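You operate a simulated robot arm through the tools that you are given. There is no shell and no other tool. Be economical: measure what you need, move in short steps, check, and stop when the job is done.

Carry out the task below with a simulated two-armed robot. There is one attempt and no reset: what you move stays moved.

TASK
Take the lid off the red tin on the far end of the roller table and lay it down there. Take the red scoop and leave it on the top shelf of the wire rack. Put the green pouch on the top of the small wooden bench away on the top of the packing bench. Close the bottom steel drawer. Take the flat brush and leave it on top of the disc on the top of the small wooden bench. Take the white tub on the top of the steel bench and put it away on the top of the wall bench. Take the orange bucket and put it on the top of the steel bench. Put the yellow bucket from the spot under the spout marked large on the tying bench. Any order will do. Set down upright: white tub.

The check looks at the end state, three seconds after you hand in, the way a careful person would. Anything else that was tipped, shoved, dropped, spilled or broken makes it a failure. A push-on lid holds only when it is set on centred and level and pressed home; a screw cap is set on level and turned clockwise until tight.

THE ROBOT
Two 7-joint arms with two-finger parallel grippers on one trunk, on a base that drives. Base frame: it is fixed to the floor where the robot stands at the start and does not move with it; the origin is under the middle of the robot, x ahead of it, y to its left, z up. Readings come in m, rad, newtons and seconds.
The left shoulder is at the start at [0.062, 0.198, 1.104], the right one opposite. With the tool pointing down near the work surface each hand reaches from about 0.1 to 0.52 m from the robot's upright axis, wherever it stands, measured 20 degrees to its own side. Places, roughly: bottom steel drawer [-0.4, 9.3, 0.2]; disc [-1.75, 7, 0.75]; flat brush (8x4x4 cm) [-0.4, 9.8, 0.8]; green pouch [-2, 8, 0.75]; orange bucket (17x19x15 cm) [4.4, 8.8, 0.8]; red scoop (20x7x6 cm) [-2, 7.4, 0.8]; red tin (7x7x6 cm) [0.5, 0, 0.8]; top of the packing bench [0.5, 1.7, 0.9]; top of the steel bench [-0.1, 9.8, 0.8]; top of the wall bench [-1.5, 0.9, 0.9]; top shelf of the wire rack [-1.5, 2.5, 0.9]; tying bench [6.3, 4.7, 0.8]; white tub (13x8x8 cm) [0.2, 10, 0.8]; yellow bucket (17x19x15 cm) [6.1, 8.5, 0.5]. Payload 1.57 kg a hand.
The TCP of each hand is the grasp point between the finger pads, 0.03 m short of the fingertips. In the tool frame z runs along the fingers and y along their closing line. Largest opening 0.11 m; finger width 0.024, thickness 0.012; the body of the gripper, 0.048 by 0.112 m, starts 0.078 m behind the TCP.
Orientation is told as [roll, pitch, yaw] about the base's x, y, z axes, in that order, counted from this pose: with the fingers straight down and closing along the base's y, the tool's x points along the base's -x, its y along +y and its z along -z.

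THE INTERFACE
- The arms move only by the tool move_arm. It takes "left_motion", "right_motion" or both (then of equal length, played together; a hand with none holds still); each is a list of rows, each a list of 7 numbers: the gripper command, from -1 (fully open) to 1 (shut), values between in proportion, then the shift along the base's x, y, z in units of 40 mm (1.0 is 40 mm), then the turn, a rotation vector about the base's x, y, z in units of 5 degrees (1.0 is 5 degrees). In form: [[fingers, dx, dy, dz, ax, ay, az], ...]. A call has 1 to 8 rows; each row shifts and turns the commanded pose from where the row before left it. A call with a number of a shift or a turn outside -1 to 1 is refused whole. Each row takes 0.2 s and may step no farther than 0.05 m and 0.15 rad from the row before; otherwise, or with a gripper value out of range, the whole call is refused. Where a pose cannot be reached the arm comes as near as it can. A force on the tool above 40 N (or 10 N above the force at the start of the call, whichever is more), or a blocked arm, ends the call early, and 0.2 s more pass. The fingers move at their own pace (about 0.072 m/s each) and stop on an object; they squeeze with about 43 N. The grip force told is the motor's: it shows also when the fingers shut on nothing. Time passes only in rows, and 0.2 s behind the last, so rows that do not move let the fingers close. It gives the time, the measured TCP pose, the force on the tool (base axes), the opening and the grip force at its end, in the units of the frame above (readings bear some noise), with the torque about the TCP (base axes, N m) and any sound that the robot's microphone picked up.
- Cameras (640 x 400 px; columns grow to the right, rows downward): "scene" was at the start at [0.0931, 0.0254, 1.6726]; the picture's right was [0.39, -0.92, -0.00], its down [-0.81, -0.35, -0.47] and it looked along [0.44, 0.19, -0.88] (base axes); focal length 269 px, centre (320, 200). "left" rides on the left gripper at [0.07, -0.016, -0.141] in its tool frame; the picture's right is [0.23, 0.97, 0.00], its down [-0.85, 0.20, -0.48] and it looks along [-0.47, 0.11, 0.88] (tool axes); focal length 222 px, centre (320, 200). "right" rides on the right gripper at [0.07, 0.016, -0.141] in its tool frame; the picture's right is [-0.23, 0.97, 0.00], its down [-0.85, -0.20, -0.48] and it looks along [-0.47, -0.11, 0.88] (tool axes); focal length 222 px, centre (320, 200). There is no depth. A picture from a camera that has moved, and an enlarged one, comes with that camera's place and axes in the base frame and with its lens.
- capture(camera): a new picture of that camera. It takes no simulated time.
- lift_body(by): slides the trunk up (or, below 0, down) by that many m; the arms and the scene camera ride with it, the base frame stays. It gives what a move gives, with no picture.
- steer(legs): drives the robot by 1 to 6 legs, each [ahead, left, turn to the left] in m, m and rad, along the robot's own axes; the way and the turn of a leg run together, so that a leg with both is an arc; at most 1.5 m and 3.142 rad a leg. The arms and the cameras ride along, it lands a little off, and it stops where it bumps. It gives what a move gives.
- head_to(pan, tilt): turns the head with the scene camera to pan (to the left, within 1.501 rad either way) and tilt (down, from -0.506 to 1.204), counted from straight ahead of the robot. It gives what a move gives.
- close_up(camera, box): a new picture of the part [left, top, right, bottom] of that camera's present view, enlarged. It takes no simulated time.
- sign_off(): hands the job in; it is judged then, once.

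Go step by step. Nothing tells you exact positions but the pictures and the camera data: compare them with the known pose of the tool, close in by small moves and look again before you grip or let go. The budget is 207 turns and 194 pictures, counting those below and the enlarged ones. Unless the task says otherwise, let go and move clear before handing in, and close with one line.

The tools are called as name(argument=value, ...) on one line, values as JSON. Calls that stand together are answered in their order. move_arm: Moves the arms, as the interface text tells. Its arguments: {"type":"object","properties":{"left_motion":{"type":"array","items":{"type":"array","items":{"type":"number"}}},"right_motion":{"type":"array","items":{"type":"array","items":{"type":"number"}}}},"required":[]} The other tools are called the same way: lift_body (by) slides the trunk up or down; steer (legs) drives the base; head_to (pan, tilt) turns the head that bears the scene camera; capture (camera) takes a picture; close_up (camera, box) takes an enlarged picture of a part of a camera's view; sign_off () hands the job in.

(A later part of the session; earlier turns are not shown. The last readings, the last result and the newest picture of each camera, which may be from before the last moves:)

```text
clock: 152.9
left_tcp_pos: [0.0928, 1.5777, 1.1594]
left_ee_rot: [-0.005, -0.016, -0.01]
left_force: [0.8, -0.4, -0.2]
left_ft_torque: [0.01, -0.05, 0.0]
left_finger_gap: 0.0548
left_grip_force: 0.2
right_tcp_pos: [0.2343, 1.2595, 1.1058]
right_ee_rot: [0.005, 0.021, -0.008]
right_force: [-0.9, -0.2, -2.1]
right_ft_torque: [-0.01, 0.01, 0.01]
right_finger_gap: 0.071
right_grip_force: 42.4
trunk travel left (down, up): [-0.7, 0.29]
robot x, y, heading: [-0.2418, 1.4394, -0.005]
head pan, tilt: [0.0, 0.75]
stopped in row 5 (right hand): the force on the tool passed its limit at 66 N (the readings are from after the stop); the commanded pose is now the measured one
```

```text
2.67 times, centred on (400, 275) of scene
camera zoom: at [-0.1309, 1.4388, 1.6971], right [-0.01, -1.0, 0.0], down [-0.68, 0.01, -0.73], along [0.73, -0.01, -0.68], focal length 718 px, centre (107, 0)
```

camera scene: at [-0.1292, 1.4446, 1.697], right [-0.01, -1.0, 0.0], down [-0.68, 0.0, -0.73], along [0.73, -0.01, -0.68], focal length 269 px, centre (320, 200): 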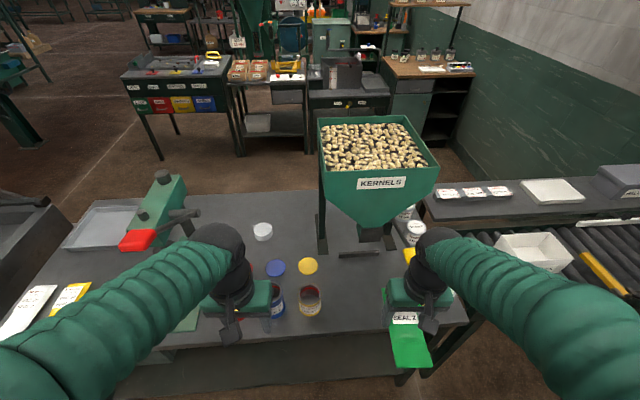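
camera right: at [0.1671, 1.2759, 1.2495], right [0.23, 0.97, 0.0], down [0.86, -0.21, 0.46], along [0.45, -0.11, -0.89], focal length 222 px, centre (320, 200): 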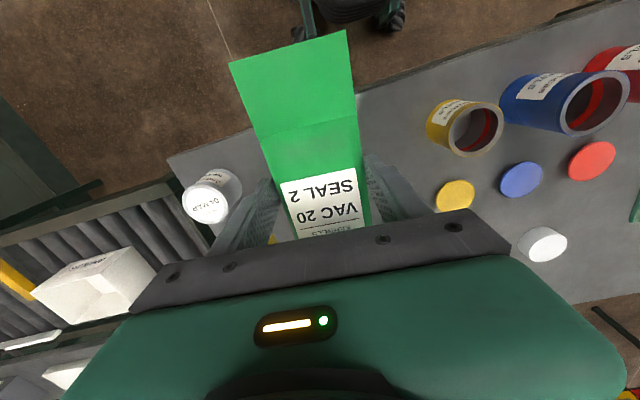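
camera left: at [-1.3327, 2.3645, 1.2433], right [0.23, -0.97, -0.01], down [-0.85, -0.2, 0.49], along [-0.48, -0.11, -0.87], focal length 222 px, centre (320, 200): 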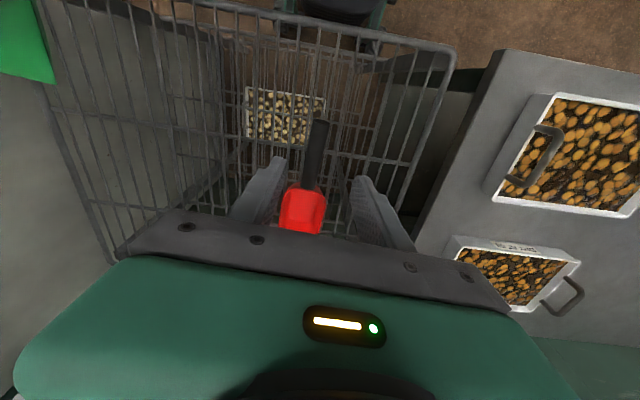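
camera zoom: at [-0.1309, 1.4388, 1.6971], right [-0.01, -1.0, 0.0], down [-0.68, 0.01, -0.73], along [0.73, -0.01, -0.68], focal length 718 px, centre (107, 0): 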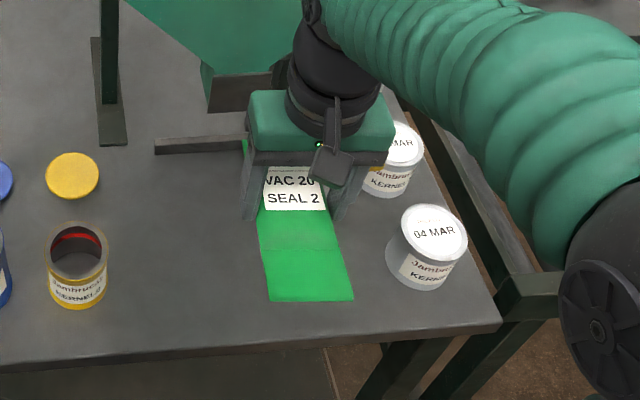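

The wrist met the hopper chute, so this spot is too cramped. I pull the hand back, and go look at the open spot left of the press (≈(0.27, 2.03)), near the other pouches.

move_arm(right_motion=[[1, -0.8, 0, 0, 0, 0, 0], [1, -0.8, 0, 0, 0, -0.2, 0.1], [1, -0.8, 0, 0.2, 0, -0.1, 0], [1, -0.4, 0, 0.2, 0, 0, 0]], left_motion=[[0, -0.5, 0.5, 0, 0, 0, 0], [0, -0.5, 0.5, 0, 0, 0, 0], [0, -0.3, 0.5, 0, 0, 0, 0], [0, 0, 0.5, 0, 0, 0, 0]])

steer(legs=[[-0.25, 0, 0], [0, 0.76, 0.006]])

capture(camera="scene")

```text
clock: 153.9
left_tcp_pos: [0.051, 1.6465, 1.1513]
left_ee_rot: [-0.004, -0.013, -0.01]
left_force: [-0.4, -0.1, -0.4]
left_ft_torque: [0.0, 0.03, 0.02]
left_finger_gap: 0.055
left_grip_force: 0.2
left hand out of reach, approached as far as the arm can: row 3
right_tcp_pos: [0.1243, 1.2597, 1.1204]
right_ee_rot: [0.008, -0.003, 0.003]
right_force: [0.0, -0.1, -0.9]
right_ft_torque: [-0.02, 0.05, 0.02]
right_finger_gap: 0.0713
right_grip_force: 43.0
trunk travel left (down, up): [-0.7, 0.29]
robot x, y, heading: [-0.2428, 1.437, -0.004]
head pan, tilt: [0.0, 0.75]
```

```text
clock: 159.4
left_tcp_pos: [-0.1982, 2.4113, 1.1518]
left_ee_rot: [-0.002, -0.013, 0.005]
left_force: [-1.0, -0.1, -0.8]
left_ft_torque: [0.0, 0.03, -0.01]
left_finger_gap: 0.055
left_grip_force: 0.0
right_tcp_pos: [-0.1199, 2.0259, 1.1201]
right_ee_rot: [0.01, -0.003, 0.019]
right_force: [0.6, 0.8, -1.4]
right_ft_torque: [0.02, 0.05, -0.04]
right_finger_gap: 0.0712
right_grip_force: 43.4
trunk travel left (down, up): [-0.7, 0.29]
robot x, y, heading: [-0.4887, 2.203, 0.001]
head pan, tilt: [0.0, 0.75]
```

```text
129 pictures are left
camera scene: at [-0.3737, 2.1989, 1.6969], right [0.01, -1.0, 0.0], down [-0.68, 0.0, -0.73], along [0.73, 0.01, -0.68], focal length 269 px, centre (320, 200)
```

scene: 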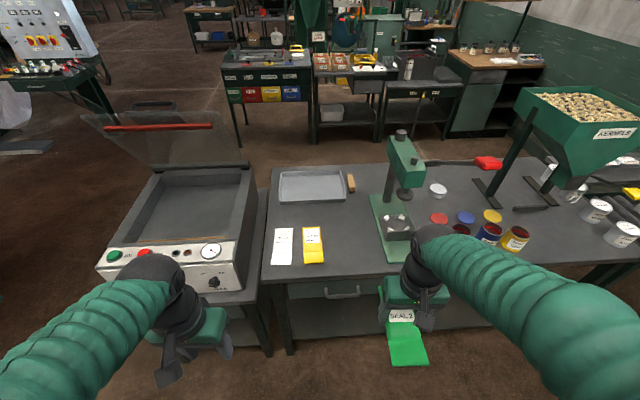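

The free spot between the yellow pouch and the press is centred near (0.26, 2.10). I drive in.

steer(legs=[[0.25, 0.07, 0]])

move_arm(right_motion=[[1, 0.7, 0.0, 0, 0, 0, 0], [1, 0.7, 0, 0, 0, 0, 0], [1, 0.7, 0, -0.3, 0, 0, 0], [1, 0.7, 0, -0.6, 0, 0, 0], [1, 0.5, 0, -0.7, 0, 0, 0]])

capture(camera="right")

close_up(camera="scene", box=[220, 180, 420, 330])

```text
clock: 161.3
left_tcp_pos: [0.0512, 2.4821, 1.1516]
left_ee_rot: [-0.002, -0.015, 0.005]
left_force: [0.4, -0.3, -0.8]
left_ft_torque: [0.01, 0.0, -0.02]
left_finger_gap: 0.055
left_grip_force: 0.1
right_tcp_pos: [0.1298, 2.0974, 1.1211]
right_ee_rot: [0.011, -0.006, 0.016]
right_force: [0.0, 0.3, -1.3]
right_ft_torque: [0.03, 0.02, -0.03]
right_finger_gap: 0.071
right_grip_force: 43.4
trunk travel left (down, up): [-0.7, 0.29]
robot x, y, heading: [-0.2417, 2.2709, 0.005]
head pan, tilt: [0.0, 0.75]
```

```text
clock: 162.5
left_tcp_pos: [0.0546, 2.4861, 1.1518]
left_ee_rot: [-0.004, -0.012, 0.003]
left_force: [-0.8, -1.6, -0.2]
left_ft_torque: [-0.02, 0.0, 0.0]
left_finger_gap: 0.0549
left_grip_force: 0.0
right_tcp_pos: [0.2653, 2.0988, 1.0555]
right_ee_rot: [0.005, -0.001, 0.015]
right_force: [0.7, 0.0, -2.1]
right_ft_torque: [0.03, 0.04, -0.01]
right_finger_gap: 0.0713
right_grip_force: 42.9
trunk travel left (down, up): [-0.7, 0.29]
robot x, y, heading: [-0.2407, 2.275, -0.001]
head pan, tilt: [0.0, 0.75]
```

```text
128 pictures are left
camera right: at [0.1939, 2.113, 1.1972], right [0.21, 0.98, 0.01], down [0.86, -0.19, 0.48], along [0.47, -0.1, -0.88], focal length 222 px, centre (320, 200)
```

right: 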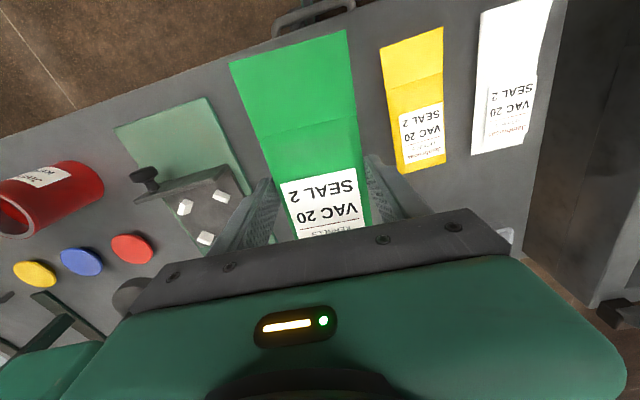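

```text
2.67 times, centred on (320, 255) of scene
camera zoom: at [-0.1198, 2.2739, 1.6967], right [0.01, -1.0, 0.0], down [-0.68, 0.0, -0.73], along [0.73, 0.0, -0.68], focal length 718 px, centre (320, 53)
```

zoom: 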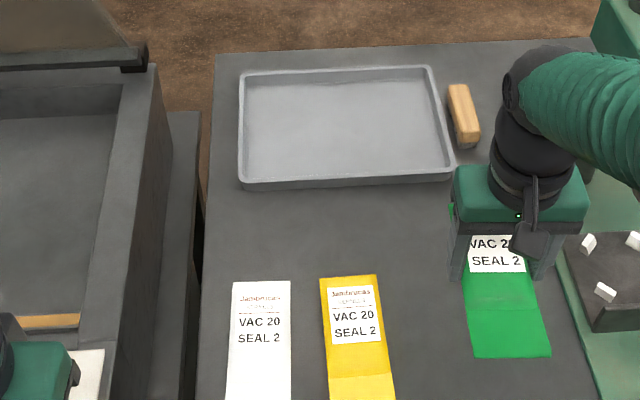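

Spot is good (gap y≈1.99…2.19). Lowering slowly.

move_arm(right_motion=[[1, 0, -0.1, -0.8, 0, 0, 0], [1, 0, 0, -0.8, 0, 0, 0], [1, 0, 0, -0.3, 0, 0, 0], [1, 0, 0, -0.2, 0, 0, 0], [1, 0, 0, -0.15, 0, 0, 0], [1, 0, 0, -0.15, 0, 0, 0], [1, 0, 0, -0.15, 0, 0, 0], [1, 0, 0, -0.15, 0, 0, 0]])

capture(camera="right")

```text
clock: 164.3
left_tcp_pos: [0.0547, 2.4853, 1.15]
left_ee_rot: [-0.002, -0.012, 0.006]
left_force: [-0.3, -0.2, -0.3]
left_ft_torque: [-0.02, -0.01, 0.0]
left_finger_gap: 0.0549
left_grip_force: 0.0
right_tcp_pos: [0.2641, 2.0953, 0.9481]
right_ee_rot: [0.004, -0.002, 0.018]
right_force: [0.2, 0.0, -0.8]
right_ft_torque: [0.01, 0.04, 0.0]
right_finger_gap: 0.0714
right_grip_force: 42.9
trunk travel left (down, up): [-0.7, 0.29]
robot x, y, heading: [-0.2354, 2.2742, 0.009]
head pan, tilt: [0.0, 0.75]
```

```text
126 pictures are left
camera right: at [0.1936, 2.1091, 1.0899], right [0.21, 0.98, 0.01], down [0.86, -0.19, 0.48], along [0.47, -0.1, -0.88], focal length 222 px, centre (320, 200)
```

right: 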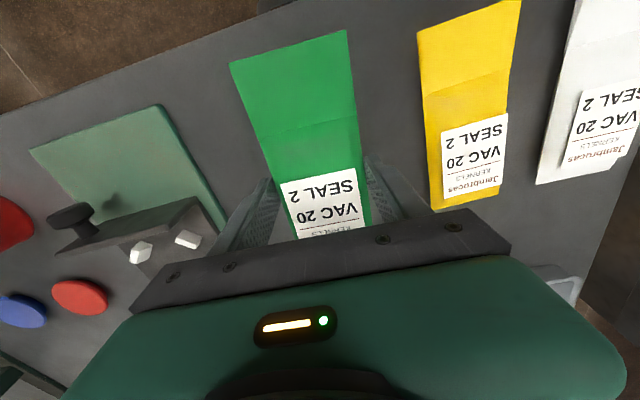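

move_arm(right_motion=[[1, 0, 0, -0.12, 0, 0, 0], [1, 0, 0, -0.12, 0, 0, 0], [1, 0, 0, -0.12, 0, 0, 0], [1, 0, 0, -0.12, 0, 0, 0], [1, 0, 0, -0.12, 0, 0, 0], [1, 0, 0, -0.12, 0, 0, 0], [1, 0, 0, -0.12, 0, 0, 0]])

```text
clock: 165.9
left_tcp_pos: [0.0535, 2.4864, 1.1503]
left_ee_rot: [-0.004, -0.011, 0.006]
left_force: [0.0, -0.6, -0.4]
left_ft_torque: [0.03, 0.04, 0.0]
left_finger_gap: 0.055
left_grip_force: 0.1
right_tcp_pos: [0.2635, 2.0947, 0.9155]
right_ee_rot: [0.005, -0.004, 0.018]
right_force: [0.2, 0.5, -1.1]
right_ft_torque: [0.01, 0.0, 0.02]
right_finger_gap: 0.0713
right_grip_force: 43.1
trunk travel left (down, up): [-0.7, 0.29]
robot x, y, heading: [-0.2386, 2.2765, 0.007]
head pan, tilt: [0.0, 0.75]
```

No contact yet; continuing down in small steps.

move_arm(right_motion=[[1, 0, 0, -0.15, 0, 0, 0], [1, 0, 0, -0.15, 0, 0, 0], [1, 0, 0, -0.15, 0, 0, 0], [1, 0, 0, -0.15, 0, 0, 0], [1, 0, 0, -0.15, 0, 0, 0], [1, 0, 0, -0.15, 0, 0, 0], [1, 0, 0, -0.15, 0, 0, 0], [1, 0, 0, -0.15, 0, 0, 0]])

capture(camera="right")

```text
clock: 167.1
left_tcp_pos: [0.0505, 2.4858, 1.1517]
left_ee_rot: [-0.002, -0.017, 0.003]
left_force: [-0.3, -0.2, -0.1]
left_ft_torque: [0.0, 0.01, 0.02]
left_finger_gap: 0.0552
left_grip_force: 0.1
right_tcp_pos: [0.2623, 2.0955, 0.8897]
right_ee_rot: [0.005, -0.013, 0.018]
right_force: [-6.7, 0.2, 22.6]
right_ft_torque: [-0.56, 0.36, -0.08]
right_finger_gap: 0.0711
right_grip_force: 42.8
trunk travel left (down, up): [-0.7, 0.29]
robot x, y, heading: [-0.2367, 2.274, 0.009]
head pan, tilt: [0.0, 0.75]
stopped in row 6 (right hand): the force on the tool passed its limit at 53 N (the readings are from after the stop); the commanded pose is now the measured one
```

```text
125 pictures are left
camera right: at [0.1906, 2.1097, 1.0313], right [0.21, 0.98, 0.01], down [0.85, -0.19, 0.49], along [0.48, -0.1, -0.87], focal length 222 px, centre (320, 200)
```

right: 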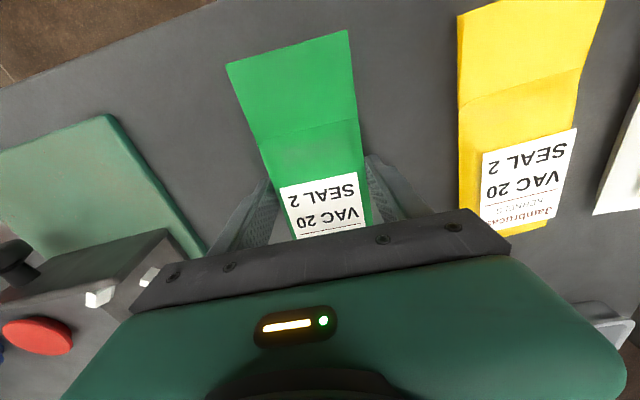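

Contact. Release and lift away.

move_arm(right_motion=[[1, 0, 0, 0.06, 0, 0.1, 0], [-0.4, 0, 0, 0, 0, 0, 0], [-0.6, 0, 0, 0, 0, 0, 0], [-0.6, 0, 0, 0.3, 0, 0, 0], [-0.6, 0, 0, 0.8, 0, 0, 0], [-0.6, 0, 0, 1, 0, 0, 0], [-0.6, -0.3, 0, 1, 0, 0, 0], [-0.6, -0.5, 0, 1, 0, 0, 0]])

capture(camera="right")

```text
clock: 168.9
left_tcp_pos: [0.0505, 2.4848, 1.1515]
left_ee_rot: [-0.003, -0.014, 0.004]
left_force: [-0.9, 0.0, -0.5]
left_ft_torque: [-0.01, -0.07, 0.0]
left_finger_gap: 0.0552
left_grip_force: 0.0
right_tcp_pos: [0.2298, 2.0941, 1.0564]
right_ee_rot: [0.005, -0.003, 0.018]
right_force: [0.4, 0.2, 0.1]
right_ft_torque: [0.02, -0.03, 0.0]
right_finger_gap: 0.088
right_grip_force: 0.1
trunk travel left (down, up): [-0.7, 0.29]
robot x, y, heading: [-0.2348, 2.2754, 0.004]
head pan, tilt: [0.0, 0.75]
```

```text
124 pictures are left
camera right: at [0.1595, 2.1088, 1.1984], right [0.21, 0.98, 0.01], down [0.86, -0.19, 0.48], along [0.47, -0.1, -0.88], focal length 222 px, centre (320, 200)
```

right: 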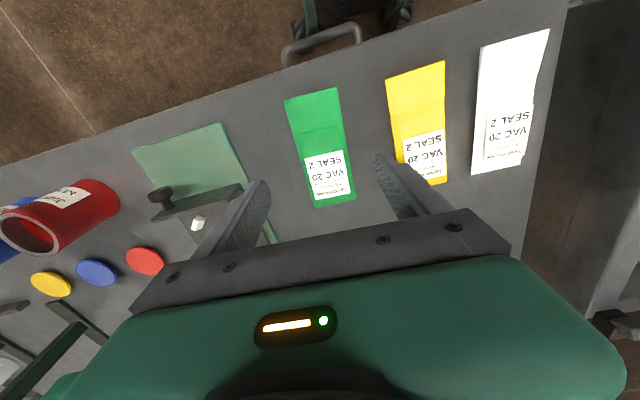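

Pouch placed neatly beside the others. Now I retreat, turn north and drive up the corridor to view the steel bench.

steer(legs=[[-0.36, 0, 0], [0, 0, 1.565], [1.5, 0, 0], [1.5, 0, 0], [1.5, 0, 0], [0.4, 0, 0]])

head_to(pan=-0.35, tilt=0.4)

capture(camera="scene")

```text
clock: 198.3
left_tcp_pos: [-0.9069, 7.4804, 1.1517]
left_ee_rot: [-0.004, -0.013, 1.583]
left_force: [0.1, 0.1, -0.3]
left_ft_torque: [0.0, 0.02, 0.0]
left_finger_gap: 0.0551
left_grip_force: 0.1
right_tcp_pos: [-0.5183, 7.6616, 1.0563]
right_ee_rot: [0.005, -0.003, 1.595]
right_force: [0.0, 0.6, -0.1]
right_ft_torque: [0.02, -0.01, 0.0]
right_finger_gap: 0.088
right_grip_force: 0.0
trunk travel left (down, up): [-0.7, 0.29]
robot x, y, heading: [-0.6937, 7.1947, 1.582]
head pan, tilt: [0.0, 0.75]
```

```text
clock: 199.1
left_tcp_pos: [-0.9077, 7.4823, 1.1506]
left_ee_rot: [-0.003, -0.011, 1.583]
left_force: [-0.3, 0.5, 1.3]
left_ft_torque: [-0.02, -0.01, -0.03]
left_finger_gap: 0.055
left_grip_force: 0.1
right_tcp_pos: [-0.5181, 7.6642, 1.0551]
right_ee_rot: [0.005, 0.002, 1.596]
right_force: [-0.8, 0.1, 0.1]
right_ft_torque: [0.02, 0.03, -0.02]
right_finger_gap: 0.0878
right_grip_force: 0.1
trunk travel left (down, up): [-0.7, 0.29]
robot x, y, heading: [-0.695, 7.1922, 1.585]
head pan, tilt: [-0.351, 0.4]
```

```text
123 pictures are left
camera scene: at [-0.6644, 7.3109, 1.7278], right [0.94, -0.33, 0.0], down [-0.13, -0.37, -0.92], along [0.31, 0.87, -0.39], focal length 269 px, centre (320, 200)
```

scene: 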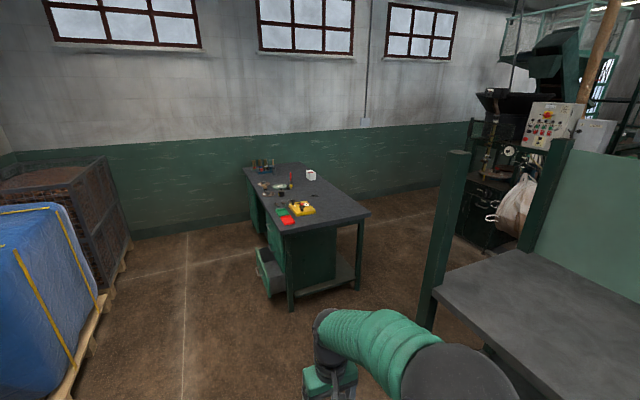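

close_up(camera="scene", box=[220, 150, 400, 320])

head_to(pan=-1.3, tilt=0.35)

capture(camera="scene")

```text
2.35 times, centred on (310, 235) of scene
camera zoom: at [-0.6644, 7.3109, 1.7278], right [0.94, -0.33, 0.0], down [-0.13, -0.37, -0.92], along [0.31, 0.87, -0.39], focal length 633 px, centre (344, 118)
```

zoom: 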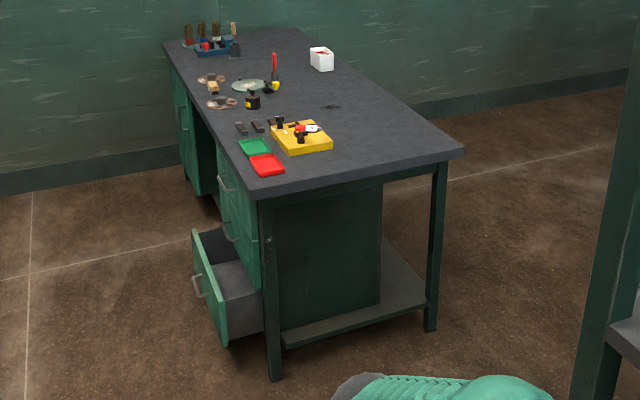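

```text
clock: 200.4
left_tcp_pos: [-0.9074, 7.4796, 1.1503]
left_ee_rot: [-0.005, -0.011, 1.584]
left_force: [-0.4, 0.0, 0.6]
left_ft_torque: [-0.02, 0.0, 0.01]
left_finger_gap: 0.0551
left_grip_force: 0.1
right_tcp_pos: [-0.5179, 7.6624, 1.0566]
right_ee_rot: [0.006, -0.001, 1.595]
right_force: [0.4, 0.6, -0.2]
right_ft_torque: [-0.03, -0.01, 0.02]
right_finger_gap: 0.0879
right_grip_force: 0.0
trunk travel left (down, up): [-0.7, 0.29]
robot x, y, heading: [-0.6904, 7.1945, 1.584]
head pan, tilt: [-1.3, 0.351]
```

```text
121 pictures are left
camera scene: at [-0.6057, 7.2487, 1.7326], right [0.28, -0.96, 0.0], down [-0.33, -0.1, -0.94], along [0.9, 0.26, -0.34], focal length 269 px, centre (320, 200)
```

scene: 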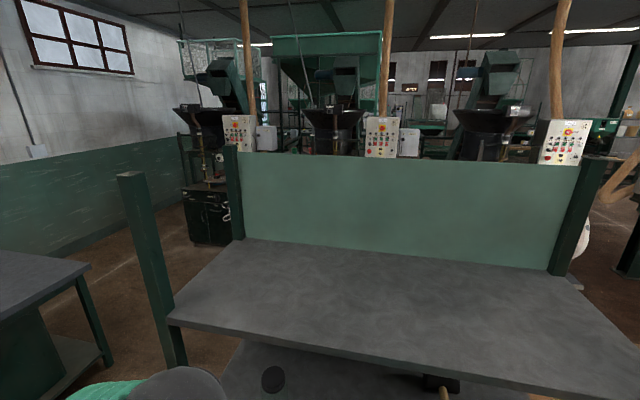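

The steel bench has its bottom drawer open on the west side. I drive to stand west of it, facing east.

steer(legs=[[0, 0.42, -0.014], [1.5, 0, 0], [0.72, 0, 0], [0, 0, -1.571]])

head_to(pan=0, tilt=0.7)

capture(camera="scene")

```text
clock: 217.3
left_tcp_pos: [-0.8376, 9.6145, 1.1514]
left_ee_rot: [-0.004, -0.013, 0.028]
left_force: [-0.1, 0.0, -0.2]
left_ft_torque: [-0.04, -0.03, -0.01]
left_finger_gap: 0.0548
left_grip_force: 0.0
right_tcp_pos: [-0.6494, 9.2283, 1.0549]
right_ee_rot: [0.006, -0.002, 0.04]
right_force: [0.6, -0.6, 0.5]
right_ft_torque: [-0.01, 0.0, 0.04]
right_finger_gap: 0.088
right_grip_force: 0.0
trunk travel left (down, up): [-0.7, 0.29]
robot x, y, heading: [-1.1264, 9.3997, 0.026]
head pan, tilt: [-1.3, 0.351]
```

```text
clock: 218.7
left_tcp_pos: [-0.8384, 9.6163, 1.1515]
left_ee_rot: [-0.004, -0.012, 0.027]
left_force: [0.0, 0.3, 0.4]
left_ft_torque: [-0.01, -0.01, 0.0]
left_finger_gap: 0.055
left_grip_force: 0.1
right_tcp_pos: [-0.6501, 9.229, 1.0548]
right_ee_rot: [0.005, -0.002, 0.04]
right_force: [-0.5, 0.1, 0.7]
right_ft_torque: [-0.05, 0.01, -0.01]
right_finger_gap: 0.0875
right_grip_force: 0.1
trunk travel left (down, up): [-0.7, 0.29]
robot x, y, heading: [-1.1223, 9.3964, 0.029]
head pan, tilt: [0.0, 0.7]
```

```text
120 pictures are left
camera scene: at [-1.0068, 9.4004, 1.7011], right [0.03, -1.0, 0.0], down [-0.64, -0.02, -0.76], along [0.76, 0.02, -0.65], focal length 269 px, centre (320, 200)
```

scene: 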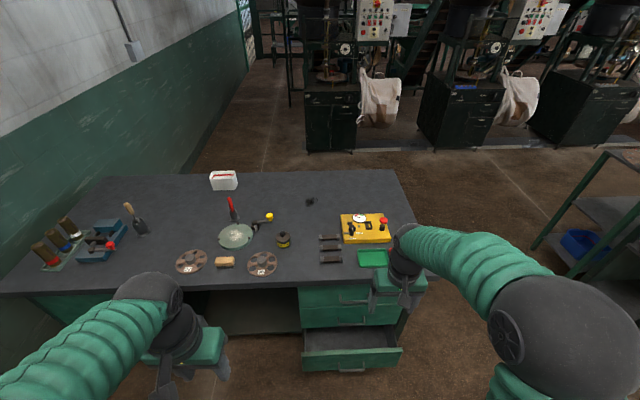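

Brush (≈(-0.38, 9.79)) and tub (≈(0.13, 9.94)) found. First the drawer: I close the right fingers, tilt the tool forward, pull it back, and lower the trunk.

move_arm(right_motion=[[1, -0.5, 0, 0, 0, -1, 0], [1, -0.5, 0, 0, 0, -1, 0], [1, -0.5, 0, 0, 0, -1, 0], [1, -0.5, 0, 0, 0, -1, 0], [1, -0.3, 0, 0, 0, -1, 0], [1, 0, 0, 0, 0, -1, 0], [1, 0, 0, 0, 0, -1, 0], [1, 0, 0, 0, 0, -1, 0]])

lift_body(by=-0.62)

capture(camera="scene")

capture(camera="right")

```text
clock: 220.5
left_tcp_pos: [-0.8395, 9.615, 1.1503]
left_ee_rot: [-0.003, -0.012, 0.028]
left_force: [0.1, -0.4, 0.7]
left_ft_torque: [0.01, -0.06, -0.03]
left_finger_gap: 0.0551
left_grip_force: 0.0
right_tcp_pos: [-0.6901, 9.2291, 1.0726]
right_ee_rot: [-0.049, -0.585, 0.049]
right_force: [-0.4, 0.3, 0.4]
right_ft_torque: [0.0, 0.0, 0.03]
right_finger_gap: 0.0
right_grip_force: 21.6
right hand out of reach, approached as far as the arm can: row 5, 6, 7, 8
trunk travel left (down, up): [-0.7, 0.29]
robot x, y, heading: [-1.1219, 9.3989, 0.027]
head pan, tilt: [0.0, 0.7]
```

```text
refused: -0.62 is not a number from -0.4 to 0.4
```

```text
119 pictures are left
camera scene: at [-1.0078, 9.4005, 1.7012], right [0.03, -1.0, 0.0], down [-0.64, -0.02, -0.76], along [0.76, 0.02, -0.64], focal length 269 px, centre (320, 200)
```

scene: 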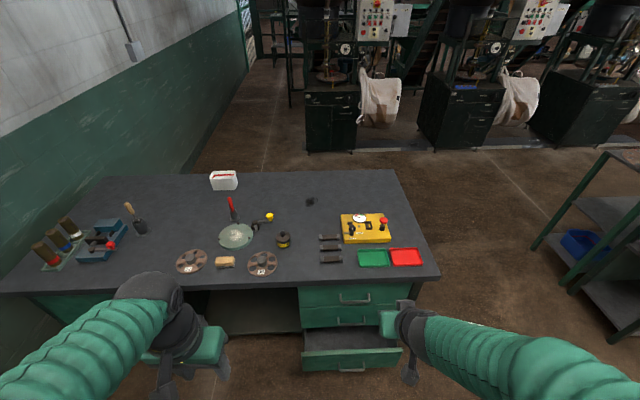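

```text
118 pictures are left
camera right: at [-0.8269, 9.2451, 1.1506], right [0.17, 0.98, 0.09], down [0.45, -0.15, 0.88], along [0.88, -0.11, -0.47], focal length 222 px, centre (320, 200)
```

right: 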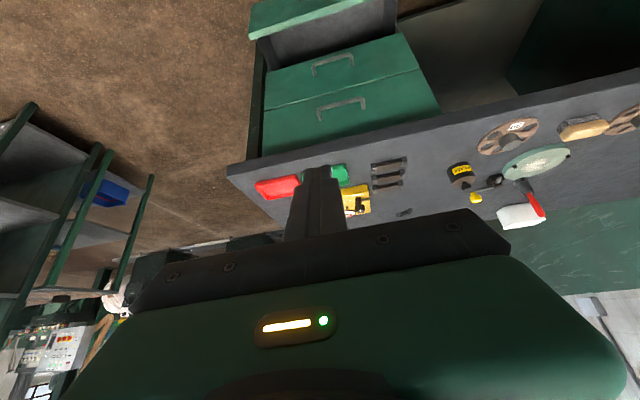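

The trunk moves at most 0.4 m per call; I lower it in two steps.

lift_body(by=-0.4)

lift_body(by=-0.24)

capture(camera="right")

capture(camera="scene")

```text
clock: 224.4
left_tcp_pos: [-0.8394, 9.6155, 0.7515]
left_ee_rot: [-0.004, -0.012, 0.027]
left_force: [0.5, 0.0, 0.9]
left_ft_torque: [-0.04, 0.01, -0.03]
left_finger_gap: 0.0551
left_grip_force: 0.2
right_tcp_pos: [-0.6907, 9.2282, 0.6714]
right_ee_rot: [-0.05, -0.583, 0.051]
right_force: [0.4, -0.7, 0.7]
right_ft_torque: [-0.04, 0.05, -0.01]
right_finger_gap: 0.0
right_grip_force: 21.2
trunk travel left (down, up): [-0.3, 0.69]
robot x, y, heading: [-1.1259, 9.3983, 0.028]
head pan, tilt: [0.0, 0.7]
```

```text
clock: 226.9
left_tcp_pos: [-0.8404, 9.6148, 0.5106]
left_ee_rot: [-0.002, -0.012, 0.028]
left_force: [-1.1, 0.3, -1.3]
left_ft_torque: [0.0, 0.03, -0.01]
left_finger_gap: 0.055
left_grip_force: 0.1
right_tcp_pos: [-0.691, 9.229, 0.4308]
right_ee_rot: [-0.051, -0.584, 0.048]
right_force: [0.0, -0.9, -0.3]
right_ft_torque: [0.02, 0.0, 0.02]
right_finger_gap: 0.0
right_grip_force: 21.2
trunk travel left (down, up): [-0.06, 0.93]
robot x, y, heading: [-1.1274, 9.3988, 0.029]
head pan, tilt: [0.0, 0.7]
```

```text
117 pictures are left
camera right: at [-0.8273, 9.2449, 0.5106], right [0.17, 0.98, 0.09], down [0.45, -0.15, 0.88], along [0.88, -0.11, -0.47], focal length 222 px, centre (320, 200)
```

right: 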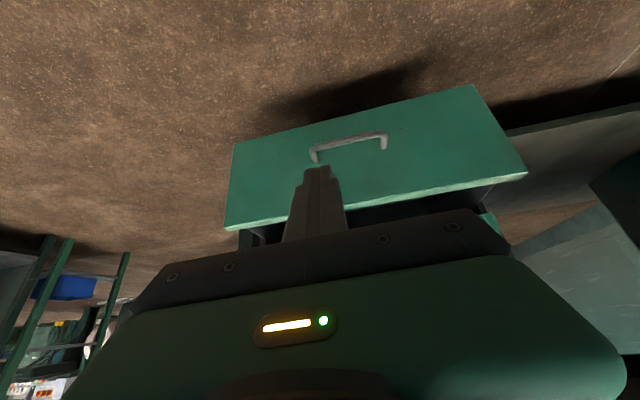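

```text
116 pictures are left
camera scene: at [-1.0083, 9.4004, 1.0612], right [0.03, -1.0, 0.0], down [-0.64, -0.02, -0.76], along [0.76, 0.02, -0.64], focal length 269 px, centre (320, 200)
```

scene: 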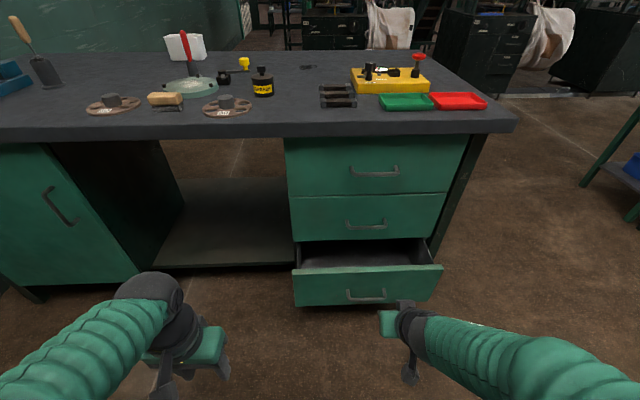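

Drawer front: x≈−0.52, z 0.18–0.39, y 9.05–9.50. I aim the closed fingers at its upper centre, drive 0.12 m closer, then push with the arm.

move_arm(right_motion=[[1, 0, 0.5, -0.7, 0, 0, 0], [1, 0, 0.5, -0.7, 0, 0, 0]])

steer(legs=[[0.12, 0, -0.02]])

move_arm(right_motion=[[1, 0.5, 0, 0, 0, 0, 0], [1, 0.5, 0, 0, 0, 0, 0], [1, 0.5, 0, 0, 0, 0, 0], [1, 0.5, 0, 0, 0, 0, 0], [1, 0.5, 0, 0, 0, 0, 0]])

capture(camera="scene")

```text
clock: 227.5
left_tcp_pos: [-0.8398, 9.6152, 0.5117]
left_ee_rot: [-0.002, -0.013, 0.029]
left_force: [0.6, -0.7, -0.8]
left_ft_torque: [-0.01, 0.02, 0.02]
left_finger_gap: 0.0547
left_grip_force: 0.0
right_tcp_pos: [-0.6882, 9.2684, 0.3766]
right_ee_rot: [-0.049, -0.583, 0.048]
right_force: [0.8, 0.3, -0.4]
right_ft_torque: [-0.05, 0.03, 0.03]
right_finger_gap: 0.0001
right_grip_force: 21.4
trunk travel left (down, up): [-0.06, 0.93]
robot x, y, heading: [-1.1246, 9.3964, 0.028]
head pan, tilt: [0.0, 0.7]
```

```text
clock: 228.7
left_tcp_pos: [-0.7161, 9.6125, 0.5107]
left_ee_rot: [-0.004, -0.011, 0.009]
left_force: [0.0, 0.2, 0.5]
left_ft_torque: [0.01, 0.03, -0.01]
left_finger_gap: 0.0548
left_grip_force: 0.0
right_tcp_pos: [-0.574, 9.2634, 0.3754]
right_ee_rot: [-0.05, -0.581, 0.031]
right_force: [-0.4, 0.1, -0.2]
right_ft_torque: [-0.01, -0.02, -0.02]
right_finger_gap: 0.0
right_grip_force: 21.3
trunk travel left (down, up): [-0.06, 0.93]
robot x, y, heading: [-1.0062, 9.3998, 0.009]
head pan, tilt: [0.0, 0.7]
```

```text
clock: 229.9
left_tcp_pos: [-0.7159, 9.6131, 0.5106]
left_ee_rot: [-0.001, -0.013, 0.009]
left_force: [-0.4, -0.3, 0.6]
left_ft_torque: [0.03, -0.02, -0.01]
left_finger_gap: 0.055
left_grip_force: 0.1
right_tcp_pos: [-0.4711, 9.2633, 0.3764]
right_ee_rot: [-0.05, -0.584, 0.027]
right_force: [-0.2, -0.6, -0.1]
right_ft_torque: [0.0, -0.02, -0.01]
right_finger_gap: 0.0
right_grip_force: 21.1
trunk travel left (down, up): [-0.06, 0.93]
robot x, y, heading: [-1.0031, 9.399, 0.011]
head pan, tilt: [0.0, 0.7]
```

```text
115 pictures are left
camera scene: at [-0.8886, 9.4003, 1.0611], right [0.01, -1.0, 0.0], down [-0.65, -0.01, -0.76], along [0.76, 0.01, -0.65], focal length 269 px, centre (320, 200)
```

scene: 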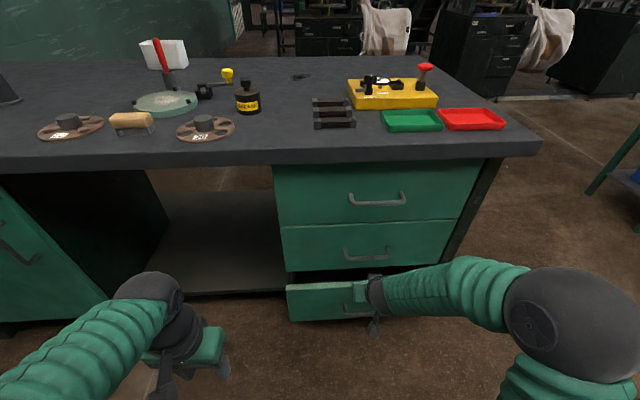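

capture(camera="right")

close_up(camera="scene", box=[260, 240, 480, 350])

```text
114 pictures are left
camera right: at [-0.6083, 9.2828, 0.4556], right [0.19, 0.98, 0.08], down [0.45, -0.16, 0.88], along [0.87, -0.13, -0.47], focal length 222 px, centre (320, 200)
```

right: 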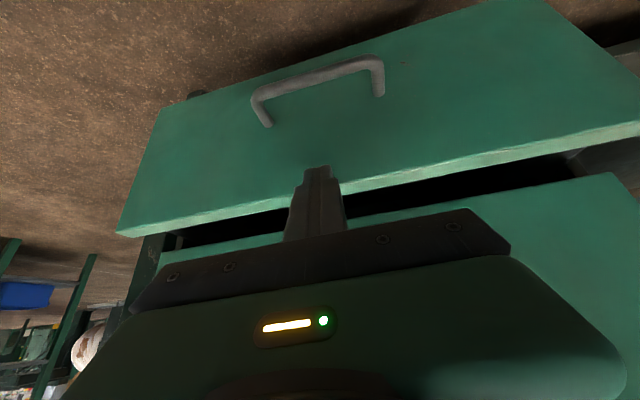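

```text
2.91 times, centred on (370, 295) of scene
camera zoom: at [-0.8886, 9.4003, 1.0611], right [0.01, -1.0, 0.0], down [-0.65, -0.01, -0.76], along [0.76, 0.01, -0.65], focal length 783 px, centre (174, -76)
```

zoom: 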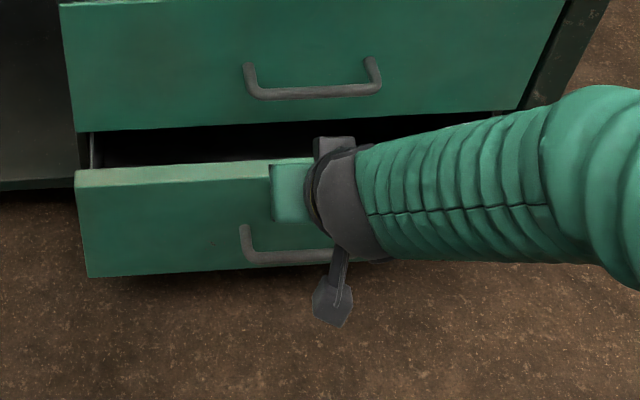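

Fingertip is against the drawer front. I continue pushing.

move_arm(right_motion=[[1, 0, 0, -0.3, 0, 0, 0], [1, 0.4, 0, 0, 0, 0, 0], [1, 0.4, 0, 0, 0, 0, 0], [1, 0.4, 0, 0, 0, 0, 0], [1, 0.4, 0, 0, 0, 0, 0], [1, 0.4, 0, 0, 0, 0, 0], [1, 0.4, 0, 0, 0, 0, 0]])

close_up(camera="scene", box=[260, 190, 480, 350])

```text
clock: 231.1
left_tcp_pos: [-0.7155, 9.6115, 0.5105]
left_ee_rot: [-0.004, -0.012, 0.006]
left_force: [-0.1, -0.2, 0.2]
left_ft_torque: [0.01, 0.03, -0.02]
left_finger_gap: 0.0551
left_grip_force: 0.1
right_tcp_pos: [-0.4203, 9.2632, 0.3584]
right_ee_rot: [-0.051, -0.57, 0.033]
right_force: [-1.8, -0.2, -2.3]
right_ft_torque: [0.01, -0.09, 0.05]
right_finger_gap: 0.0
right_grip_force: 21.6
trunk travel left (down, up): [-0.06, 0.93]
robot x, y, heading: [-1.0072, 9.3987, 0.006]
head pan, tilt: [0.0, 0.7]
stopped in row 5 (right hand): the force on the tool passed its limit at 57 N (the readings are from after the stop); the commanded pose is now the measured one
```

```text
2.50 times, centred on (370, 270) of scene
camera zoom: at [-0.8884, 9.4003, 1.061], right [0.01, -1.0, 0.0], down [-0.65, -0.01, -0.76], along [0.76, 0.01, -0.65], focal length 673 px, centre (195, 25)
```

zoom: 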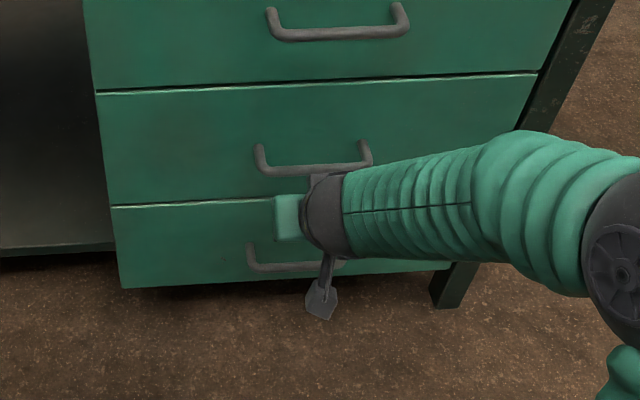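

The drawer is flush shut. I withdraw, back off, raise the trunk again and straighten the hand.

steer(legs=[[-0.35, 0.2, -0.008]])

lift_body(by=0.4)

lift_body(by=0.24)

move_arm(right_motion=[[0, -0.3, 0, 0.3, 0.1, 1, 0], [0, -0.3, 0, 0.3, 0.1, 1, 0], [0, -0.3, 0, 0.2, 0.1, 1, 0], [0, -0.3, 0, 0.2, 0.1, 1, 0], [0, -0.2, 0, 0, 0.1, 1, 0], [0, 0, 0, 0, 0, 1, 0], [0, 0, 0, 0, 0, 0.55, 0]])

capture(camera="scene")

```text
clock: 233.6
left_tcp_pos: [-1.0645, 9.8091, 0.5111]
left_ee_rot: [-0.004, -0.012, 0.002]
left_force: [0.5, 0.1, 0.0]
left_ft_torque: [0.02, 0.02, 0.01]
left_finger_gap: 0.0551
left_grip_force: 0.1
right_tcp_pos: [-0.7715, 9.4587, 0.3588]
right_ee_rot: [-0.05, -0.57, 0.023]
right_force: [-0.8, 0.3, -0.5]
right_ft_torque: [0.03, 0.03, 0.0]
right_finger_gap: 0.0
right_grip_force: 20.8
trunk travel left (down, up): [-0.06, 0.93]
robot x, y, heading: [-1.3559, 9.6001, -0.004]
head pan, tilt: [0.0, 0.7]
```

```text
clock: 237.4
left_tcp_pos: [-1.0673, 9.81, 0.9109]
left_ee_rot: [-0.003, -0.014, 0.002]
left_force: [0.2, -0.6, 0.5]
left_ft_torque: [0.0, 0.01, 0.0]
left_finger_gap: 0.0549
left_grip_force: 0.2
right_tcp_pos: [-0.7702, 9.4585, 0.7597]
right_ee_rot: [-0.051, -0.571, 0.026]
right_force: [0.1, 0.4, 0.1]
right_ft_torque: [-0.01, 0.0, -0.02]
right_finger_gap: 0.0
right_grip_force: 21.2
trunk travel left (down, up): [-0.46, 0.53]
robot x, y, heading: [-1.3547, 9.5998, 0.005]
head pan, tilt: [0.0, 0.7]
```

```text
clock: 239.9
left_tcp_pos: [-1.0642, 9.8114, 1.1508]
left_ee_rot: [-0.003, -0.015, 0.002]
left_force: [-0.5, 0.3, -0.5]
left_ft_torque: [-0.01, -0.01, 0.0]
left_finger_gap: 0.0551
left_grip_force: 0.1
right_tcp_pos: [-0.7701, 9.4587, 1.0001]
right_ee_rot: [-0.049, -0.57, 0.025]
right_force: [0.1, -0.6, -1.1]
right_ft_torque: [0.03, 0.0, 0.02]
right_finger_gap: 0.0
right_grip_force: 21.4
trunk travel left (down, up): [-0.7, 0.29]
robot x, y, heading: [-1.3591, 9.5997, 0.002]
head pan, tilt: [0.0, 0.7]
```

```text
clock: 241.5
left_tcp_pos: [-1.0642, 9.8092, 1.1502]
left_ee_rot: [-0.005, -0.014, 0.002]
left_force: [-0.4, -0.2, -0.2]
left_ft_torque: [0.01, -0.04, -0.02]
left_finger_gap: 0.0551
left_grip_force: 0.0
right_tcp_pos: [-0.8254, 9.4589, 1.0391]
right_ee_rot: [0.004, 0.0, 0.007]
right_force: [0.2, -0.3, 0.1]
right_ft_torque: [0.02, -0.02, -0.01]
right_finger_gap: 0.0553
right_grip_force: 0.1
trunk travel left (down, up): [-0.7, 0.29]
robot x, y, heading: [-1.355, 9.5992, 0.001]
head pan, tilt: [0.0, 0.7]
```

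```text
111 pictures are left
camera scene: at [-1.2371, 9.5995, 1.7011], right [0.0, -1.0, 0.0], down [-0.65, 0.0, -0.76], along [0.76, 0.0, -0.65], focal length 269 px, centre (320, 200)
```

scene: 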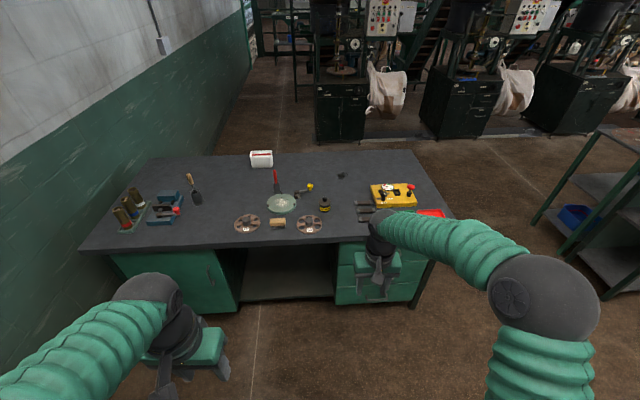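

Now the brush: I drive forward 0.45 m so that the left hand can reach it.

steer(legs=[[0.45, 0, 0]])

move_arm(left_motion=[[-0.4, 0.8, -0.1, 0, 0, 0.1, 0], [-0.4, 0.8, -0.1, -0.3, 0, 0.1, 0], [-0.4, 0.8, -0.1, -0.6, 0, 0, 0], [-0.4, 0.8, 0, -0.7, 0, 0, 0], [-0.4, 0.7, 0, -0.8, 0, 0, 0]])

capture(camera="left")

capture(camera="scene")

```text
clock: 244.2
left_tcp_pos: [-0.6231, 9.8098, 1.1522]
left_ee_rot: [-0.003, -0.013, -0.001]
left_force: [0.1, -1.3, 0.2]
left_ft_torque: [-0.01, 0.06, 0.01]
left_finger_gap: 0.0548
left_grip_force: 0.1
right_tcp_pos: [-0.3857, 9.4583, 1.0415]
right_ee_rot: [0.003, -0.001, 0.0]
right_force: [0.4, 0.9, 0.1]
right_ft_torque: [0.03, 0.01, 0.0]
right_finger_gap: 0.0549
right_grip_force: 0.0
trunk travel left (down, up): [-0.7, 0.29]
robot x, y, heading: [-0.9124, 9.5993, 0.001]
head pan, tilt: [0.0, 0.7]
```

```text
clock: 245.4
left_tcp_pos: [-0.4645, 9.7976, 1.0532]
left_ee_rot: [-0.005, 0.006, -0.002]
left_force: [0.6, -0.1, -0.2]
left_ft_torque: [0.0, 0.03, -0.01]
left_finger_gap: 0.077
left_grip_force: 0.0
right_tcp_pos: [-0.3827, 9.4588, 1.0386]
right_ee_rot: [0.004, 0.001, 0.003]
right_force: [0.3, -0.5, 0.1]
right_ft_torque: [0.02, 0.01, 0.01]
right_finger_gap: 0.0551
right_grip_force: 0.0
trunk travel left (down, up): [-0.7, 0.29]
robot x, y, heading: [-0.9133, 9.5986, -0.001]
head pan, tilt: [0.0, 0.7]
```

```text
110 pictures are left
camera left: at [-0.5353, 9.784, 1.1947], right [-0.23, 0.97, 0.0], down [0.86, 0.2, 0.47], along [0.46, 0.1, -0.88], focal length 222 px, centre (320, 200)
```

left: 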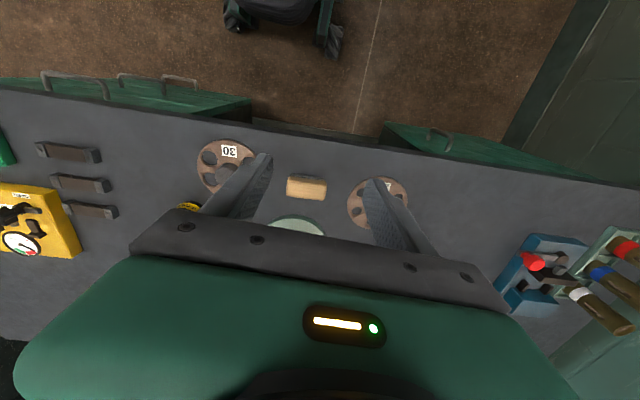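

```text
109 pictures are left
camera scene: at [-0.7909, 9.5996, 1.7007], right [0.0, -1.0, 0.0], down [-0.65, 0.0, -0.76], along [0.76, 0.0, -0.65], focal length 269 px, centre (320, 200)
```

scene: 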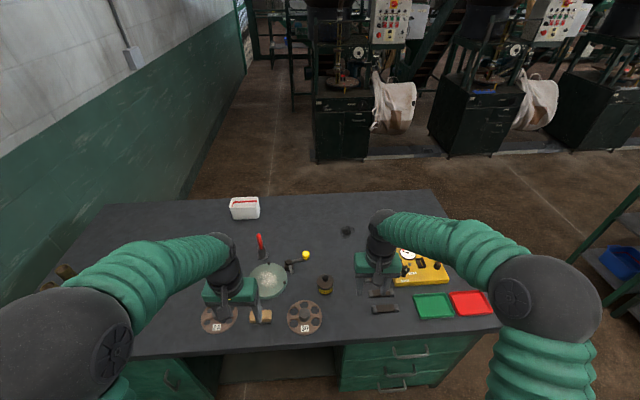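

Brush at (-0.37, 9.794), its long side along y with ~8° yaw. I go above it with the hand fully open and turned to match.

move_arm(left_motion=[[-1, 0.8, 0, -0.4, 0, 0, 0.8], [-1, 0.8, 0, -0.6, 0, -0.1, 0.8], [-1, 0.75, -0.1, -0.8, 0, 0, 0], [-1, 0, 0, -0.9, 0, 0, 0], [-1, 0, 0, 0, 0, 0, 0]])

capture(camera="left")

close_up(camera="scene", box=[160, 240, 340, 352])

```text
clock: 246.6
left_tcp_pos: [-0.3728, 9.7935, 0.9449]
left_ee_rot: [-0.005, -0.004, 0.137]
left_force: [0.1, -1.2, -0.5]
left_ft_torque: [-0.01, -0.01, 0.0]
left_finger_gap: 0.1101
left_grip_force: 0.1
right_tcp_pos: [-0.3857, 9.4584, 1.0407]
right_ee_rot: [0.004, -0.001, 0.002]
right_force: [-0.4, 0.1, 0.7]
right_ft_torque: [0.02, 0.01, 0.0]
right_finger_gap: 0.055
right_grip_force: 0.1
trunk travel left (down, up): [-0.7, 0.29]
robot x, y, heading: [-0.9172, 9.6023, -0.0]
head pan, tilt: [0.0, 0.7]
```

```text
108 pictures are left
camera left: at [-0.4414, 9.7699, 1.0871], right [-0.36, 0.93, -0.01], down [0.82, 0.32, 0.48], along [0.45, 0.17, -0.88], focal length 222 px, centre (320, 200)
```

left: 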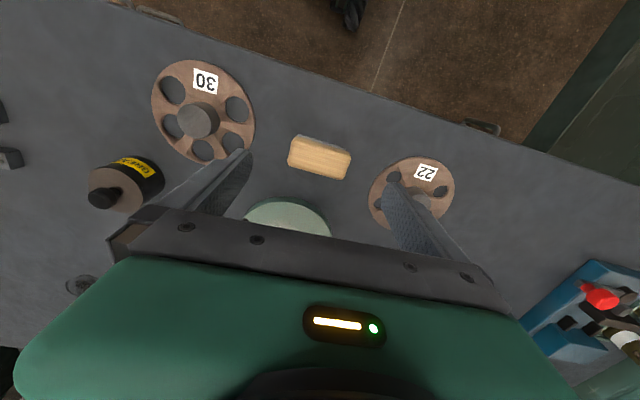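

```text
3.56 times, centred on (250, 296) of scene
camera zoom: at [-0.7938, 9.5991, 1.701], right [0.0, -1.0, 0.0], down [-0.65, 0.0, -0.76], along [0.76, 0.0, -0.65], focal length 957 px, centre (569, -141)
```

zoom: 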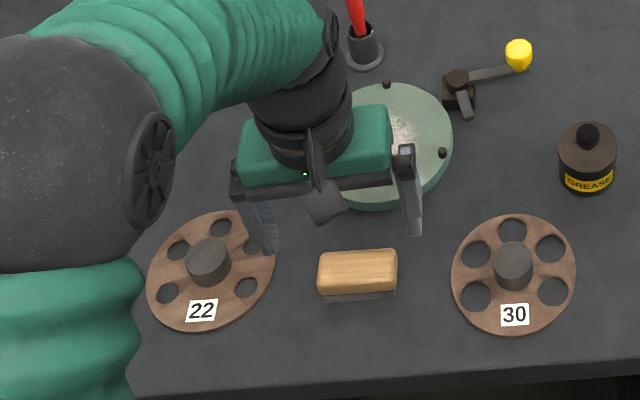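

Clearances to both discs are fine. I descend gently.

move_arm(left_motion=[[-1, 0.1, 0.05, -0.8, 0, 0, 0], [-1, 0, 0, -0.8, 0, 0, 0], [-1, 0, 0, -0.4, 0, 0, 0], [-1, 0, 0, -0.25, 0, 0, 0], [-1, 0, 0, -0.12, 0, 0, 0], [-1, 0, 0, 0, 0, 0, 0]])

capture(camera="left")

close_up(camera="scene", box=[160, 240, 340, 352])

```text
clock: 248.0
left_tcp_pos: [-0.3698, 9.7946, 0.8522]
left_ee_rot: [-0.006, -0.006, 0.139]
left_force: [0.4, 0.1, 0.6]
left_ft_torque: [-0.01, -0.02, 0.01]
left_finger_gap: 0.1101
left_grip_force: 0.0
right_tcp_pos: [-0.386, 9.4583, 1.0404]
right_ee_rot: [0.002, 0.0, 0.003]
right_force: [1.2, -0.3, 0.4]
right_ft_torque: [0.02, 0.01, 0.0]
right_finger_gap: 0.0551
right_grip_force: 0.1
trunk travel left (down, up): [-0.7, 0.29]
robot x, y, heading: [-0.9149, 9.6025, 0.001]
head pan, tilt: [0.0, 0.7]
```

```text
106 pictures are left
camera left: at [-0.4376, 9.7709, 0.9934], right [-0.36, 0.93, -0.01], down [0.82, 0.32, 0.48], along [0.45, 0.17, -0.88], focal length 222 px, centre (320, 200)
```

left: 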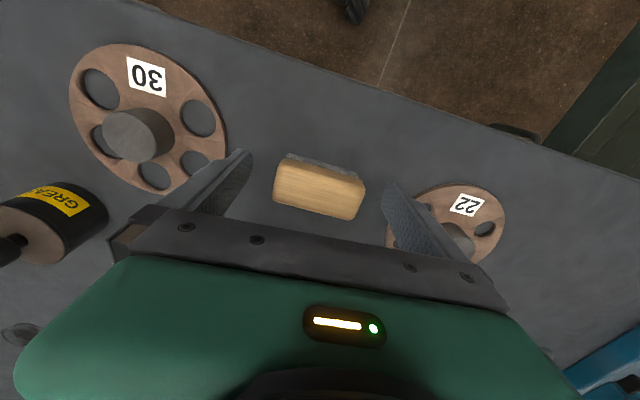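

```text
3.56 times, centred on (250, 296) of scene
camera zoom: at [-0.7939, 9.5991, 1.701], right [0.0, -1.0, 0.0], down [-0.65, 0.0, -0.76], along [0.76, 0.0, -0.65], focal length 957 px, centre (569, -141)
```

zoom: 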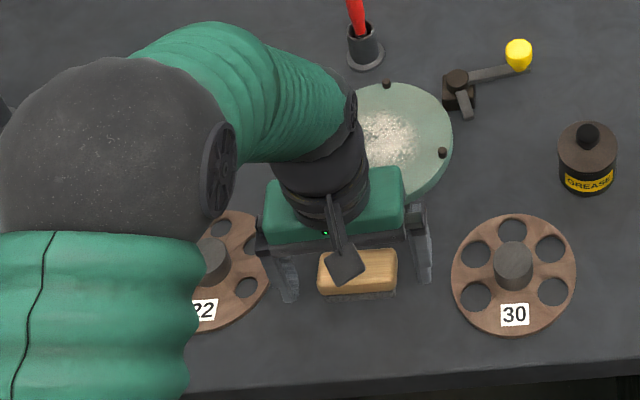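

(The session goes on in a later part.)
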